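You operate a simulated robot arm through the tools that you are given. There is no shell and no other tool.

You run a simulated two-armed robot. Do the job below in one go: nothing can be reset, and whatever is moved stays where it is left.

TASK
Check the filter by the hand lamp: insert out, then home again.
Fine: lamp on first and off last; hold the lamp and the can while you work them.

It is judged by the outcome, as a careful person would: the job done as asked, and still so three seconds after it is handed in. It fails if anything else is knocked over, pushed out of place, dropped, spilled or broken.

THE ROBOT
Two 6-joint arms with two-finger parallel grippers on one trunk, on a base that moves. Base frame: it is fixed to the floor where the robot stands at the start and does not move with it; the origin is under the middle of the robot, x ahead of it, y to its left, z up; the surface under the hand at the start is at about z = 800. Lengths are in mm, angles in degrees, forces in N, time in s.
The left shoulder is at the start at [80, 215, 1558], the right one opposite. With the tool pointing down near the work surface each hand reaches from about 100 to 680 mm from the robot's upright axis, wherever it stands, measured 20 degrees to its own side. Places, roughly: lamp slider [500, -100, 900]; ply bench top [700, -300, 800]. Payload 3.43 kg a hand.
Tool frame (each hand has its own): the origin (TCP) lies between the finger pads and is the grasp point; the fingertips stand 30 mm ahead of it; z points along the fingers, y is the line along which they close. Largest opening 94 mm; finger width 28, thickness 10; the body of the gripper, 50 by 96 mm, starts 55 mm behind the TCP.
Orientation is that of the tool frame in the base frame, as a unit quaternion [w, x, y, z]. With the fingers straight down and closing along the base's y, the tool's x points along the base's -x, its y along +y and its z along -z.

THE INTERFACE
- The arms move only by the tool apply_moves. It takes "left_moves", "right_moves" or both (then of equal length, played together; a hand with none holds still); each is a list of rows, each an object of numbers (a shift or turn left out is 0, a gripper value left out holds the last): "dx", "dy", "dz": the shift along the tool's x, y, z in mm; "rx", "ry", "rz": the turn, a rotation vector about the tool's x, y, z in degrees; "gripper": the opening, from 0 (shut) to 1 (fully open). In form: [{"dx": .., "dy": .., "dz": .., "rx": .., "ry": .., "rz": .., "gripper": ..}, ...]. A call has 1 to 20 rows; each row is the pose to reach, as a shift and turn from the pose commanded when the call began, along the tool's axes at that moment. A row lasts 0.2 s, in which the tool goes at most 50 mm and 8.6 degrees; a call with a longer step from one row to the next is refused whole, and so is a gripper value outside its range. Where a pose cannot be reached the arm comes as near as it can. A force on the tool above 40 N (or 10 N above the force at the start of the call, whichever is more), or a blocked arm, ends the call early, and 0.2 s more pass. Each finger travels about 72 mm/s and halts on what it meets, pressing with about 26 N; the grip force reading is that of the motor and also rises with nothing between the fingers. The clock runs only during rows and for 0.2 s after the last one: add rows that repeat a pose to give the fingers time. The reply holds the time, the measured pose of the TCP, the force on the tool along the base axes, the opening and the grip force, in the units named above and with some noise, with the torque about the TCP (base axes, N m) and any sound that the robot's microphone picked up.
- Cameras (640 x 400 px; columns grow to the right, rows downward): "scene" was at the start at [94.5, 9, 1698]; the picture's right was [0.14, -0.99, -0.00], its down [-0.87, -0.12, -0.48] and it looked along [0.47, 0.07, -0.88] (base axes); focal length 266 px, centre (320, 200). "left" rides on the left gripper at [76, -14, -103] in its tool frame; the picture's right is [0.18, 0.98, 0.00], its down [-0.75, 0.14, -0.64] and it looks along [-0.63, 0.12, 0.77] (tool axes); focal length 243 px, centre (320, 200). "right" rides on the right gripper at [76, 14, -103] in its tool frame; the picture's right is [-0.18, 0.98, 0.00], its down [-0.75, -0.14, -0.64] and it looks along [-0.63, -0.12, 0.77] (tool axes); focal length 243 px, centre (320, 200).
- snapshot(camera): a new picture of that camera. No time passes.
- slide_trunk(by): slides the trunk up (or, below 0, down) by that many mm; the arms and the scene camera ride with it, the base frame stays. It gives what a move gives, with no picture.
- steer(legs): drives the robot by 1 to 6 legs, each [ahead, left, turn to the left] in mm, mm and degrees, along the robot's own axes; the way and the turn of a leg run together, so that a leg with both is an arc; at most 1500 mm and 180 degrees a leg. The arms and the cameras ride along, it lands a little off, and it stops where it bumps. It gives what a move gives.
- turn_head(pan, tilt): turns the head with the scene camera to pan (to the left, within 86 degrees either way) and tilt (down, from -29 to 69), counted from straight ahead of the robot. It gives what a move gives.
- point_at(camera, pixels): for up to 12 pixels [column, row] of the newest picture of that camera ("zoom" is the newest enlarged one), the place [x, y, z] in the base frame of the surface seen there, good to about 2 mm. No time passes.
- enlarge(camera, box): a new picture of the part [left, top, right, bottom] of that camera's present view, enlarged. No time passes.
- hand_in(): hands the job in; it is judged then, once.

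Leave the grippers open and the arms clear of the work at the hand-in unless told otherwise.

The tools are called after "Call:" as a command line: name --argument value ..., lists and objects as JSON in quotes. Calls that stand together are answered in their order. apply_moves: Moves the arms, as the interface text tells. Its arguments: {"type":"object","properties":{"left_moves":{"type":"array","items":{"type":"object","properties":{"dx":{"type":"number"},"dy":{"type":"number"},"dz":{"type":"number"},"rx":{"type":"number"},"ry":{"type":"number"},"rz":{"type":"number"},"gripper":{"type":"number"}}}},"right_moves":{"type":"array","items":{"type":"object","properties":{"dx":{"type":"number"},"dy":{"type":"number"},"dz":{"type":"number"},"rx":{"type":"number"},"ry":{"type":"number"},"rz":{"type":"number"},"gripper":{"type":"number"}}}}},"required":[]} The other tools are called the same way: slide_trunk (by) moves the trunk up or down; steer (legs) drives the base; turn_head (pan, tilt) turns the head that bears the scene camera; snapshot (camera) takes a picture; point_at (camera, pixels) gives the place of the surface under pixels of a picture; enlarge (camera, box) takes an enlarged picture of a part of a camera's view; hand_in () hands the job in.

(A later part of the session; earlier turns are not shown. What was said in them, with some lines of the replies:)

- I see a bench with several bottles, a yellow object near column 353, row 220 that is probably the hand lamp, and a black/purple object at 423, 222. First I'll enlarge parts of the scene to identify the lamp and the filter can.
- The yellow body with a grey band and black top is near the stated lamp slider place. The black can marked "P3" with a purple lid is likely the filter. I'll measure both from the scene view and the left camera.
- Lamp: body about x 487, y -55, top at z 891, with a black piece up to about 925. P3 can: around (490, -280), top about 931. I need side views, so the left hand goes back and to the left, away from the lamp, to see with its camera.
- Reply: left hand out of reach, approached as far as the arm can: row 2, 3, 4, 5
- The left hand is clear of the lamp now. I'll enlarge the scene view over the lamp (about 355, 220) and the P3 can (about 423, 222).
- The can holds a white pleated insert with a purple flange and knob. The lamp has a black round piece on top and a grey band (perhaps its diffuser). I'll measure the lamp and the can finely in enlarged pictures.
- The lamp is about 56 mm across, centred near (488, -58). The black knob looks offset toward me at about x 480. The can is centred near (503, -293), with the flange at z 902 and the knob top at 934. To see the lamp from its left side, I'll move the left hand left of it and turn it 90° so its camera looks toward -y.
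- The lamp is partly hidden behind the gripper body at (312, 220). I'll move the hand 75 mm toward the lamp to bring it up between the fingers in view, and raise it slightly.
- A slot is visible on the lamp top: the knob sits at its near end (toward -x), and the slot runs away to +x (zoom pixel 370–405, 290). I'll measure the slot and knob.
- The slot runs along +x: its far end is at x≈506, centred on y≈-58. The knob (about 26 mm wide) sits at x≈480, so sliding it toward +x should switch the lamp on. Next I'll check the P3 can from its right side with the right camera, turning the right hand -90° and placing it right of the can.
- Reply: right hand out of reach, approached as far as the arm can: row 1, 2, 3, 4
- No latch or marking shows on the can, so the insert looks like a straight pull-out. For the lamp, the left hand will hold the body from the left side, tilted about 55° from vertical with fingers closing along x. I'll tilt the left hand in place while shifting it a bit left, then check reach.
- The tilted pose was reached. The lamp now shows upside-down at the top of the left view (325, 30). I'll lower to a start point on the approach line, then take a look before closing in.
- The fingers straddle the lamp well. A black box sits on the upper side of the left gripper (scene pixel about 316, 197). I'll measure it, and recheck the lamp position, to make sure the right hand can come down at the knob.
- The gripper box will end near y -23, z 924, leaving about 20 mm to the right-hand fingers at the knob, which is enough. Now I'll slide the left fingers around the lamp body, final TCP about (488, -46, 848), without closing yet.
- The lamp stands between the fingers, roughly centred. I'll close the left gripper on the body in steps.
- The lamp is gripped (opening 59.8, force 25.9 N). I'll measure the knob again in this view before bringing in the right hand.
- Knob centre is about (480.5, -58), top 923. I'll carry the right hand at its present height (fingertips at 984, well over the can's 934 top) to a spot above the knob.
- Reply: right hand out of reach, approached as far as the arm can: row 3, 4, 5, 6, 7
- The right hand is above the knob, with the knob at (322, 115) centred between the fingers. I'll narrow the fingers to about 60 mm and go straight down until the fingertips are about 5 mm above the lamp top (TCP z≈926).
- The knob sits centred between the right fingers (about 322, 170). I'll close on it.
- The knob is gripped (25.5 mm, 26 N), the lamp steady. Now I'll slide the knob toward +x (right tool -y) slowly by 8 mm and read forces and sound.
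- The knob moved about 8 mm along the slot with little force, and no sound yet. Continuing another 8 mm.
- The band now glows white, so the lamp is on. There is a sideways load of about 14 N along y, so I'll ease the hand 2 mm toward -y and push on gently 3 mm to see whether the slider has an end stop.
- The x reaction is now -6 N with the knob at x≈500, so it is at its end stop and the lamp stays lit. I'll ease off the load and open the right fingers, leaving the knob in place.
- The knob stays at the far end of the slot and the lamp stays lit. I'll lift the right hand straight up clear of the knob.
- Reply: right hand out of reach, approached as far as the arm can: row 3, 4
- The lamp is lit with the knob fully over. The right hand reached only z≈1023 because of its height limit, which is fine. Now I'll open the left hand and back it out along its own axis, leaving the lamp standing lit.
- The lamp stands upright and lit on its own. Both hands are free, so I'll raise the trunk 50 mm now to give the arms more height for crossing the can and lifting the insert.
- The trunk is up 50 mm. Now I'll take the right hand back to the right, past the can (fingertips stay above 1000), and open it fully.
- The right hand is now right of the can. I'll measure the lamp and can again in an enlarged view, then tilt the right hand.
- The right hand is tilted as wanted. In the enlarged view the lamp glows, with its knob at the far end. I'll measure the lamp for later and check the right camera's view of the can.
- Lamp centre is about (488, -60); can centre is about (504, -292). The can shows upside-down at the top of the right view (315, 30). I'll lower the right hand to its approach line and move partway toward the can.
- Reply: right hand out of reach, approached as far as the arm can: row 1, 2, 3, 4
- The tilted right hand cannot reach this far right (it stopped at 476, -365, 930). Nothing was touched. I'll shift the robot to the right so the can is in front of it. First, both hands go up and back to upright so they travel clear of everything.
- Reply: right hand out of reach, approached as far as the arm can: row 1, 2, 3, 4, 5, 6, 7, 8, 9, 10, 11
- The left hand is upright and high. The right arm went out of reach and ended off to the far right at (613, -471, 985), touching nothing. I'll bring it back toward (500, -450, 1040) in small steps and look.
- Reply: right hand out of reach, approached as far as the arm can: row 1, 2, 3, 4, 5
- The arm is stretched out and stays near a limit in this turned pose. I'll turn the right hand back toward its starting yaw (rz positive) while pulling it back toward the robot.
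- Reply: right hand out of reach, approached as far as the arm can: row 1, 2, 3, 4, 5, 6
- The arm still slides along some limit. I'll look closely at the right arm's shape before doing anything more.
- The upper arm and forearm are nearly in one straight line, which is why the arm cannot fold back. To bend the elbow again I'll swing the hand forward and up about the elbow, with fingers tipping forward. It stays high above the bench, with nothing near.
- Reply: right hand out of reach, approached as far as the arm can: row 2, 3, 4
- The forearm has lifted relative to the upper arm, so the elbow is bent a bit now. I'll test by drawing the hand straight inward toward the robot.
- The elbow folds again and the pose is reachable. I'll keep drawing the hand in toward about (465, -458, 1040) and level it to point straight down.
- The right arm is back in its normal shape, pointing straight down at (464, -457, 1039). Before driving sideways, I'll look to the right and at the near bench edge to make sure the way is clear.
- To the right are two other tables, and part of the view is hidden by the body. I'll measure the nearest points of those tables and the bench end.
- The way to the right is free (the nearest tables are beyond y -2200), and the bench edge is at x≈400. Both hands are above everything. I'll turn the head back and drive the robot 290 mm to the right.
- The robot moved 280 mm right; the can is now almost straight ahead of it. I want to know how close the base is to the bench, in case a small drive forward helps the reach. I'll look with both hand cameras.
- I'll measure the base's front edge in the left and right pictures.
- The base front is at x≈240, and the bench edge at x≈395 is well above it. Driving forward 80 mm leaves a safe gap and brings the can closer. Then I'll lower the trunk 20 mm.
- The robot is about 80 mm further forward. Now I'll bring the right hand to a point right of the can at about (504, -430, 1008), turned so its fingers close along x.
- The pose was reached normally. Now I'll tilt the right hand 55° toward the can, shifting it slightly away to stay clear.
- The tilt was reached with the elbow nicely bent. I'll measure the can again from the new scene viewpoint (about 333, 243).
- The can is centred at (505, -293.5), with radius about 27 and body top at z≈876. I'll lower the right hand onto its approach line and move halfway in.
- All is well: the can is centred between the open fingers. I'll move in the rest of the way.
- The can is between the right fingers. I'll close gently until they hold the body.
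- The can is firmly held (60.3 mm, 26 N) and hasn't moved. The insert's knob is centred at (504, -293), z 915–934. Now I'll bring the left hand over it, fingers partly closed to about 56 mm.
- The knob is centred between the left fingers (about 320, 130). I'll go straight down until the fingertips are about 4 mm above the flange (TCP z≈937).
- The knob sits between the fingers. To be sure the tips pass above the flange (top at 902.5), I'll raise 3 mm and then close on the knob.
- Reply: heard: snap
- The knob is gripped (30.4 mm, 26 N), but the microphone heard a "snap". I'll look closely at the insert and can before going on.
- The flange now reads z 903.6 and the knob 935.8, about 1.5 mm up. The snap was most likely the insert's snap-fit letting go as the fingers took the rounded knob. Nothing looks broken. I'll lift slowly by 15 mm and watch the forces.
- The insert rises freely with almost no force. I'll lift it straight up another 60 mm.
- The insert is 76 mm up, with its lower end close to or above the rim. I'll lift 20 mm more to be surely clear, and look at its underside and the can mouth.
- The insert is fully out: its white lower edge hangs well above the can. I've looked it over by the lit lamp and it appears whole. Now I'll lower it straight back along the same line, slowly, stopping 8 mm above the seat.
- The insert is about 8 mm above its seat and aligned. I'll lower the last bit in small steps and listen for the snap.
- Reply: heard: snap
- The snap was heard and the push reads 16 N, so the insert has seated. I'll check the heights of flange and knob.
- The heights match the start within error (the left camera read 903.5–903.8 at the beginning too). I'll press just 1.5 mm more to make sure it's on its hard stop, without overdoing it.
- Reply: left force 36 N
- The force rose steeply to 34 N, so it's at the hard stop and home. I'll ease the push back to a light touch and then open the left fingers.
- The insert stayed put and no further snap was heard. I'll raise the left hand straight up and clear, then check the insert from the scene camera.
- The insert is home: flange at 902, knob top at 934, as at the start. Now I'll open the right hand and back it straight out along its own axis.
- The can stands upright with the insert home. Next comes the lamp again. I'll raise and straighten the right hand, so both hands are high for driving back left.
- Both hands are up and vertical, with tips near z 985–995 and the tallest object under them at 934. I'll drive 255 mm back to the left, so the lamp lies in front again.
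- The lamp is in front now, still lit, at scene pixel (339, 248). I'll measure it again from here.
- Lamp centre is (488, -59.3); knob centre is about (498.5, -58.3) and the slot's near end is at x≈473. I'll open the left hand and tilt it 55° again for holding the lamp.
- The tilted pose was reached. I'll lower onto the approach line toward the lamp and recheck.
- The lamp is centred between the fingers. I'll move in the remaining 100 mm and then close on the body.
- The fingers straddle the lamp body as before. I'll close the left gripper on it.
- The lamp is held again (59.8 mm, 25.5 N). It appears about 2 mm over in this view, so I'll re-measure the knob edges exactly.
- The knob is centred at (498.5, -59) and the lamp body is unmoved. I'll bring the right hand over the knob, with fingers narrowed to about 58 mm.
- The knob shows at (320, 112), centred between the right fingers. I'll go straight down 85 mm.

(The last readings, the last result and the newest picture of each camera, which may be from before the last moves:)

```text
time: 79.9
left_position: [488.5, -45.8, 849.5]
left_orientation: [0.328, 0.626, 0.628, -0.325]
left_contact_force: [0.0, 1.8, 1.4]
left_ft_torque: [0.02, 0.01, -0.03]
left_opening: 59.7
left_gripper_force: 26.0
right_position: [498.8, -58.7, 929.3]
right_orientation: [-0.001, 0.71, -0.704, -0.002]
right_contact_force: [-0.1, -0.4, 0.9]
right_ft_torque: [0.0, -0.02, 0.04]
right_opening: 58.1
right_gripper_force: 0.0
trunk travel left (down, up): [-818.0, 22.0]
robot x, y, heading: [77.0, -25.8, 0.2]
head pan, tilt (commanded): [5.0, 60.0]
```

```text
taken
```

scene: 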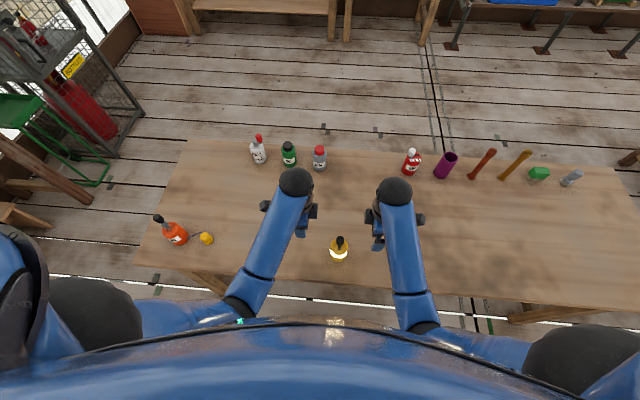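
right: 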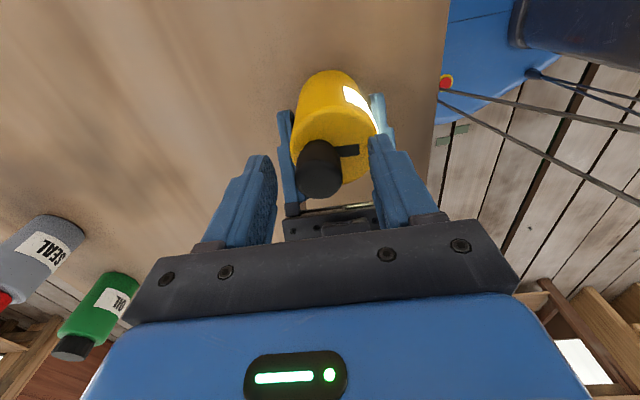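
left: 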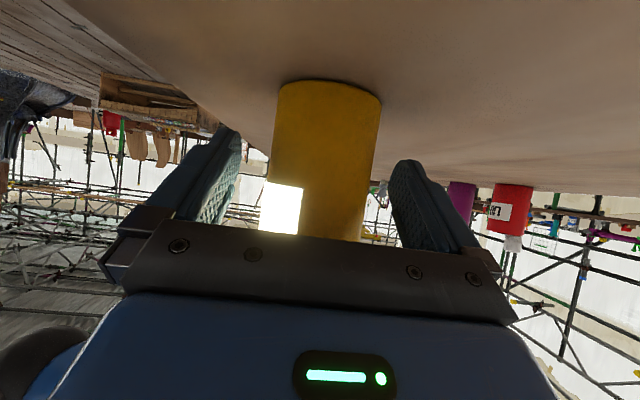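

The knob is between the fingers at (320, 168). I'll close on it.

Call:
apply_moves --right_moves '[{"gripper": 0.45}, {"gripper": 0.36}, {"gripper": 0.3}, {"gripper": 0.24}, {"gripper": 0.2}, {"gripper": 0.2}]'

```text
time: 81.3
left_position: [489.0, -46.4, 849.6]
left_orientation: [0.328, 0.626, 0.629, -0.325]
left_contact_force: [-0.3, 1.3, 0.6]
left_ft_torque: [-0.02, -0.23, 0.07]
left_opening: 59.8
left_gripper_force: 26.1
right_position: [498.7, -59.2, 929.0]
right_orientation: [-0.001, 0.71, -0.704, -0.002]
right_contact_force: [0.4, 0.3, 3.3]
right_ft_torque: [-0.02, 0.48, -0.05]
right_opening: 24.6
right_gripper_force: 25.9
trunk travel left (down, up): [-818.0, 22.0]
robot x, y, heading: [78.7, -28.3, 0.3]
head pan, tilt (commanded): [5.0, 60.0]
```

The knob is gripped (24.6 mm). Now I'll slide it back toward -x (right tool +y), first 9 mm.

Call:
apply_moves --right_moves '[{"dy": 2}, {"dy": 4}, {"dy": 6}, {"dy": 8}, {"dy": 9}]'

Call:
snapshot --camera "right"

```text
time: 82.5
left_position: [488.6, -44.7, 850.4]
left_orientation: [0.327, 0.626, 0.628, -0.325]
left_contact_force: [-1.2, -3.0, 2.1]
left_ft_torque: [0.04, -0.16, 0.01]
left_opening: 59.6
left_gripper_force: 26.0
right_position: [488.5, -59.9, 930.2]
right_orientation: [-0.001, 0.71, -0.704, -0.001]
right_contact_force: [1.2, 3.4, -1.1]
right_ft_torque: [0.17, 0.07, -0.05]
right_opening: 24.8
right_gripper_force: 26.0
trunk travel left (down, up): [-818.0, 22.0]
robot x, y, heading: [77.9, -27.5, 0.1]
head pan, tilt (commanded): [5.0, 60.0]
```

```text
taken
```

right: 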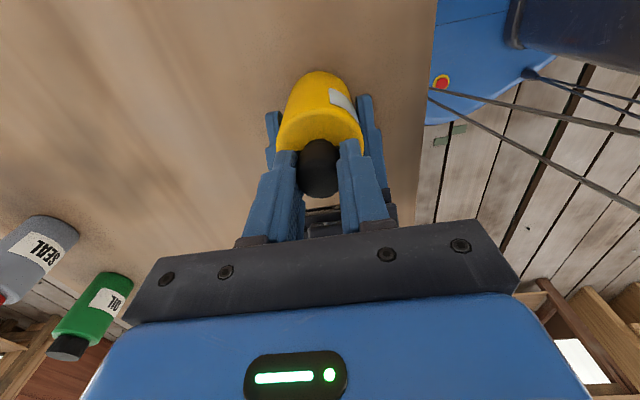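

The band has already gone grey. I'll go on to the slider's own end, another 10 mm, easing 1 mm toward +y because of the slight side load.

Call:
apply_moves --right_moves '[{"dx": -0.5, "dy": 2}, {"dx": -1, "dy": 4}, {"dx": -1.2, "dy": 6}, {"dx": -1.4, "dy": 8}, {"dx": -1.5, "dy": 9.5}]'

Call:
snapshot --camera "right"

```text
time: 83.7
left_position: [488.7, -45.5, 850.2]
left_orientation: [0.328, 0.626, 0.629, -0.325]
left_contact_force: [0.5, 10.2, 4.7]
left_ft_torque: [-0.31, 0.25, -0.13]
left_opening: 59.8
left_gripper_force: 25.9
right_position: [477.8, -59.6, 928.2]
right_orientation: [-0.001, 0.71, -0.704, 0.0]
right_contact_force: [0.7, -11.1, -1.3]
right_ft_torque: [-0.53, -0.32, 0.02]
right_opening: 25.2
right_gripper_force: 26.2
trunk travel left (down, up): [-818.0, 22.0]
robot x, y, heading: [77.1, -21.6, 0.6]
head pan, tilt (commanded): [5.0, 60.0]
```

```text
taken
```

right: 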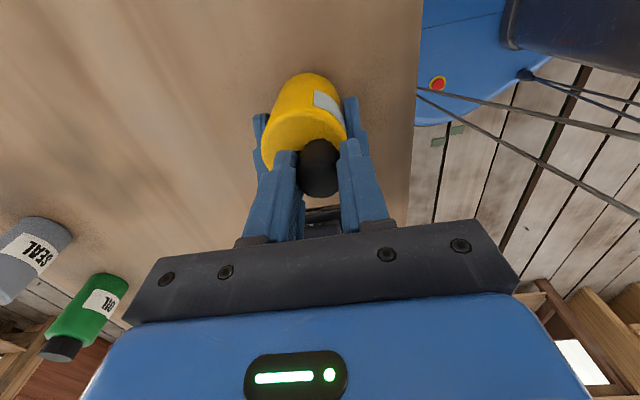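

The slider is back near its original place (x≈479) and the lamp is off. I eased a bit too far sideways (-11 N), so I'll undo that and nudge 1.5 mm more to find the end stop.

Call:
apply_moves --right_moves '[{"dx": 0.7}, {"dx": 1.2, "dy": 0.8}, {"dx": 1.3, "dy": 1.5}, {"dx": 1.3, "dy": 1.5}]'

```text
time: 84.7
left_position: [488.0, -45.1, 850.1]
left_orientation: [0.329, 0.625, 0.629, -0.325]
left_contact_force: [-3.7, 2.8, 9.4]
left_ft_torque: [-0.15, -0.33, -0.09]
left_opening: 59.7
left_gripper_force: 25.9
right_position: [478.3, -59.0, 929.9]
right_orientation: [-0.001, 0.71, -0.704, -0.001]
right_contact_force: [4.1, -2.4, -7.6]
right_ft_torque: [-0.14, 0.17, 0.0]
right_opening: 25.1
right_gripper_force: 25.8
trunk travel left (down, up): [-818.0, 22.0]
robot x, y, heading: [76.2, -21.6, 0.1]
head pan, tilt (commanded): [5.0, 60.0]
```

The x reaction is +4 N: the end stop is reached and the lamp is fully off. I'll ease off and open the right fingers.

Call:
apply_moves --right_moves '[{"dy": -0.8}, {"dy": -0.8, "gripper": 0.35}, {"dy": -0.8, "gripper": 0.45}, {"dy": -0.8, "gripper": 0.55}, {"dy": -0.8, "gripper": 0.62}, {"dy": -0.8, "gripper": 0.62}]'

Call:
snapshot --camera "right"

```text
time: 86.1
left_position: [488.6, -45.5, 850.0]
left_orientation: [0.327, 0.626, 0.629, -0.325]
left_contact_force: [1.7, 0.0, 0.3]
left_ft_torque: [0.09, -0.01, 0.01]
left_opening: 59.9
left_gripper_force: 26.3
right_position: [477.3, -59.8, 928.8]
right_orientation: [-0.002, 0.71, -0.704, -0.001]
right_contact_force: [-0.5, 0.8, 0.8]
right_ft_torque: [0.0, 0.0, -0.01]
right_opening: 58.2
right_gripper_force: 0.0
trunk travel left (down, up): [-818.0, 22.0]
robot x, y, heading: [81.1, -25.7, -0.2]
head pan, tilt (commanded): [5.0, 60.0]
```

```text
taken
```

right: 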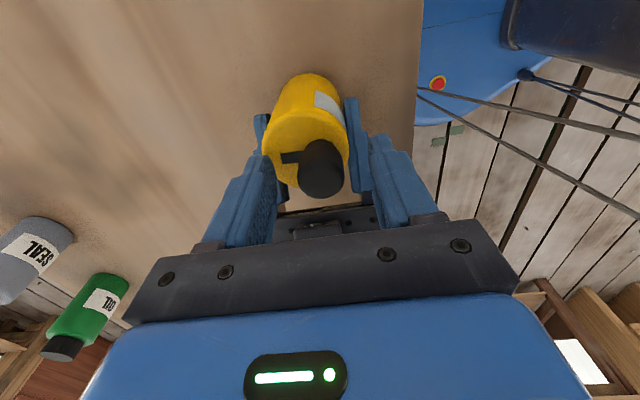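

The knob is released at the near end, the band is grey, and the slot shows on the far side as at the start. I'll raise the right hand and take it to the right, opening it fully.

Call:
apply_moves --right_moves '[{"dz": -25}, {"dz": -55}, {"dz": -85}, {"dx": 40, "dz": -85}, {"dx": 85, "dz": -85, "gripper": 0.8}, {"dx": 125, "dz": -85, "gripper": 1}]'

Call:
apply_moves --left_moves '[{"gripper": 0.7}, {"gripper": 0.85}, {"gripper": 1.0}, {"gripper": 1.0}, {"dz": -15, "gripper": 1.0}, {"dz": -40, "gripper": 1.0}, {"dz": -75, "gripper": 1.0}, {"dz": -110, "gripper": 1.0}, {"dz": -140, "gripper": 1.0}]'

Call:
snapshot --camera "scene"

Call:
enlarge --camera "scene" --box '[300, 210, 396, 270]'

```text
time: 87.5
left_position: [488.1, -46.9, 850.1]
left_orientation: [0.327, 0.627, 0.628, -0.326]
left_contact_force: [0.8, -0.8, -0.2]
left_ft_torque: [0.01, 0.04, 0.03]
left_opening: 59.8
left_gripper_force: 25.7
right_position: [478.9, -185.8, 1013.8]
right_orientation: [-0.002, 0.71, -0.705, -0.001]
right_contact_force: [0.1, 0.0, 0.1]
right_ft_torque: [-0.03, 0.04, 0.03]
right_opening: 94.0
right_gripper_force: 0.0
trunk travel left (down, up): [-818.0, 22.0]
robot x, y, heading: [79.5, -28.0, 0.4]
head pan, tilt (commanded): [5.0, 60.0]
```

```text
time: 89.5
left_position: [487.4, 67.5, 930.9]
left_orientation: [0.327, 0.626, 0.629, -0.325]
left_contact_force: [-0.8, 1.0, -0.3]
left_ft_torque: [-0.01, 0.0, 0.0]
left_opening: 94.1
left_gripper_force: 0.1
right_position: [479.6, -184.6, 1013.9]
right_orientation: [-0.001, 0.71, -0.704, -0.001]
right_contact_force: [0.6, -0.8, -0.7]
right_ft_torque: [0.03, -0.01, -0.01]
right_opening: 94.0
right_gripper_force: 0.1
trunk travel left (down, up): [-818.0, 22.0]
robot x, y, heading: [78.7, -30.2, 0.3]
head pan, tilt (commanded): [5.0, 60.0]
```

```text
taken
```

scene: 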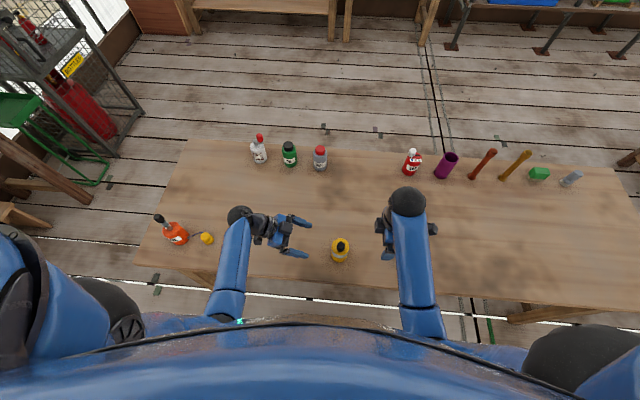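

```text
6.67 times, centred on (348, 240) of scene
```

zoom: 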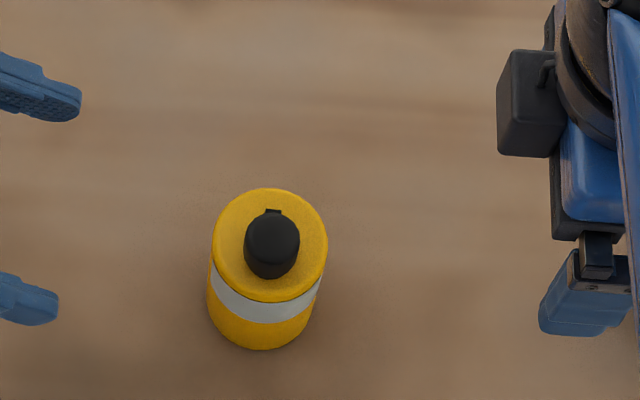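

The lamp is off and upright. Now I'll lift and straighten the left hand, and move the right hand further right, past the can at height, so both are clear.

Call:
apply_moves --left_moves '[{"dx": -26, "dz": -18}, {"dx": -52, "dz": -36}, {"dx": -78, "dz": -54}, {"dx": -78, "dz": -54, "ry": 8}, {"dx": -78, "dz": -54, "ry": 16}, {"dx": -78, "dz": -54, "ry": 24}, {"dx": -78, "dz": -54, "ry": 32}, {"dx": -78, "dz": -54, "ry": 40}, {"dx": -78, "dz": -54, "ry": 48}, {"dx": -78, "dz": -54, "ry": 55}]' --right_moves '[{"dx": 25}, {"dx": 50}, {"dx": 75}, {"dx": 100}, {"dx": 125}, {"dx": 150}, {"dx": 175}, {"dx": 200}, {"dx": 225}, {"dx": 250}]'

Call:
snapshot --camera "scene"

Call:
enlarge --camera "scene" --box '[310, 210, 454, 300]'

```text
time: 91.7
left_position: [488.1, 67.2, 1023.2]
left_orientation: [0.002, 0.705, 0.709, 0.002]
left_contact_force: [-0.4, -0.1, 0.2]
left_ft_torque: [0.01, 0.02, -0.01]
left_opening: 94.2
left_gripper_force: 0.0
right_position: [480.7, -435.0, 1012.5]
right_orientation: [-0.001, 0.711, -0.704, -0.002]
right_contact_force: [1.4, -0.3, 0.4]
right_ft_torque: [-0.02, 0.02, -0.02]
right_opening: 94.2
right_gripper_force: 0.1
trunk travel left (down, up): [-818.0, 22.0]
robot x, y, heading: [76.4, -25.9, 0.4]
head pan, tilt (commanded): [5.0, 60.0]
```

```text
taken
```

scene: 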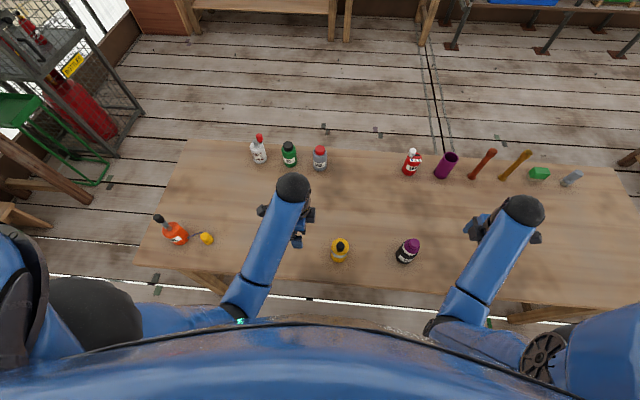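

```text
4.44 times, centred on (382, 255) of scene
```

zoom: 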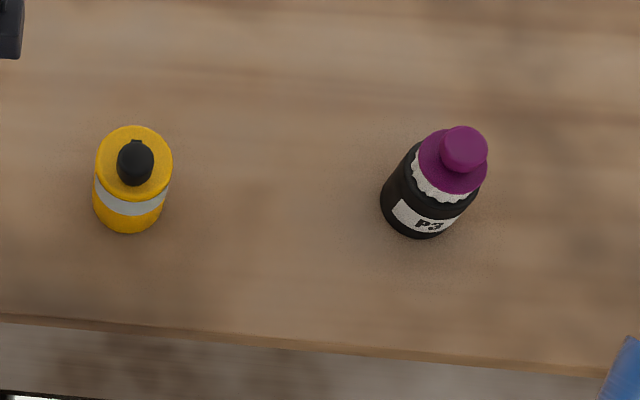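

Both stand upright: the lamp is off with its knob at the near end, and the can has its insert in. I'll take a final measurement of both.

Call:
point_at --camera "zoom" --pixels '[[136, 158], [136, 145], [98, 165], [170, 168], [130, 228], [464, 145], [425, 165], [484, 175], [445, 190], [385, 205], [416, 235]]'

Call:
enlarge --camera "scene" --box '[230, 120, 600, 200]'

```text
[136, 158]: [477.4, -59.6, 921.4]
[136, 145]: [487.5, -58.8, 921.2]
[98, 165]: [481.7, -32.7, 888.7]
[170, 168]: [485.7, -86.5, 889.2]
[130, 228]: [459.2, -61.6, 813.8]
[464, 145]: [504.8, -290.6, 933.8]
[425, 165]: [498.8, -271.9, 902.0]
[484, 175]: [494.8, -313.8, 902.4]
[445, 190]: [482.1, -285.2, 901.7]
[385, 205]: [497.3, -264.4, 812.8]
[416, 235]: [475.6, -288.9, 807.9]
```

```text
1.73 times, centred on (415, 160) of scene
```

zoom: 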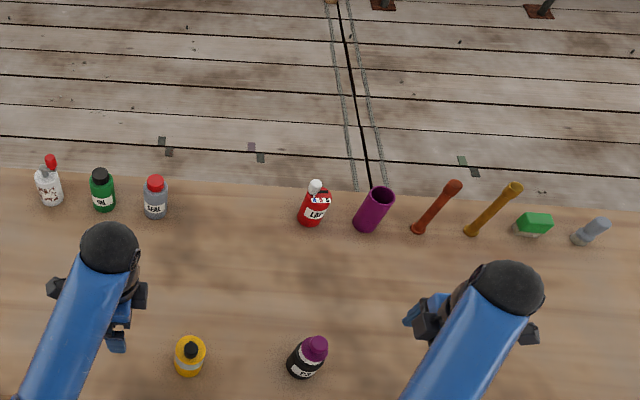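

Everything reads as at the start:
- **Can:** flange at 902 and knob top at 933.8, so the insert is home.
- **Lamp:** off, with its knob at the near end.
- **Other objects:** the rest of the bench is undisturbed.

Both grippers are open and the hands are clear above the bench, so I'm handing the job in.

Call:
hand_in

```text
The job is handed in.
```

The filter check is finished and handed in; the result hasn't come back yet.

1. **Lamp on:** I held the lamp with the left hand and slid its knob to the far end with the right. The band lit up.
2. **Insert out:** I held the P3 can with the right hand and lifted the insert fully out with the left. From what the cameras showed, it looked whole.
3. **Insert home:** I lowered it straight back until it snapped in and hit a hard stop. The flange and knob are at the same heights as before.
4. **Lamp off:** I held the lamp again and slid the knob back to its starting end. The band went grey.

The first snap came as I gripped the insert's knob, before lifting. I took it to be the snap-fit letting go, and nothing looked broken.

The right arm got stuck stretched out while first reaching for the can. I freed it without touching anything and moved the robot about 285 mm right and 80 mm forward to finish. It now stands about 80 mm forward and 25 mm right of where it started, with the trunk 30 mm higher.

The lamp and can are upright within about 2 mm of where they stood. The other things on the bench look undisturbed. Both grippers are open and clear of the work.
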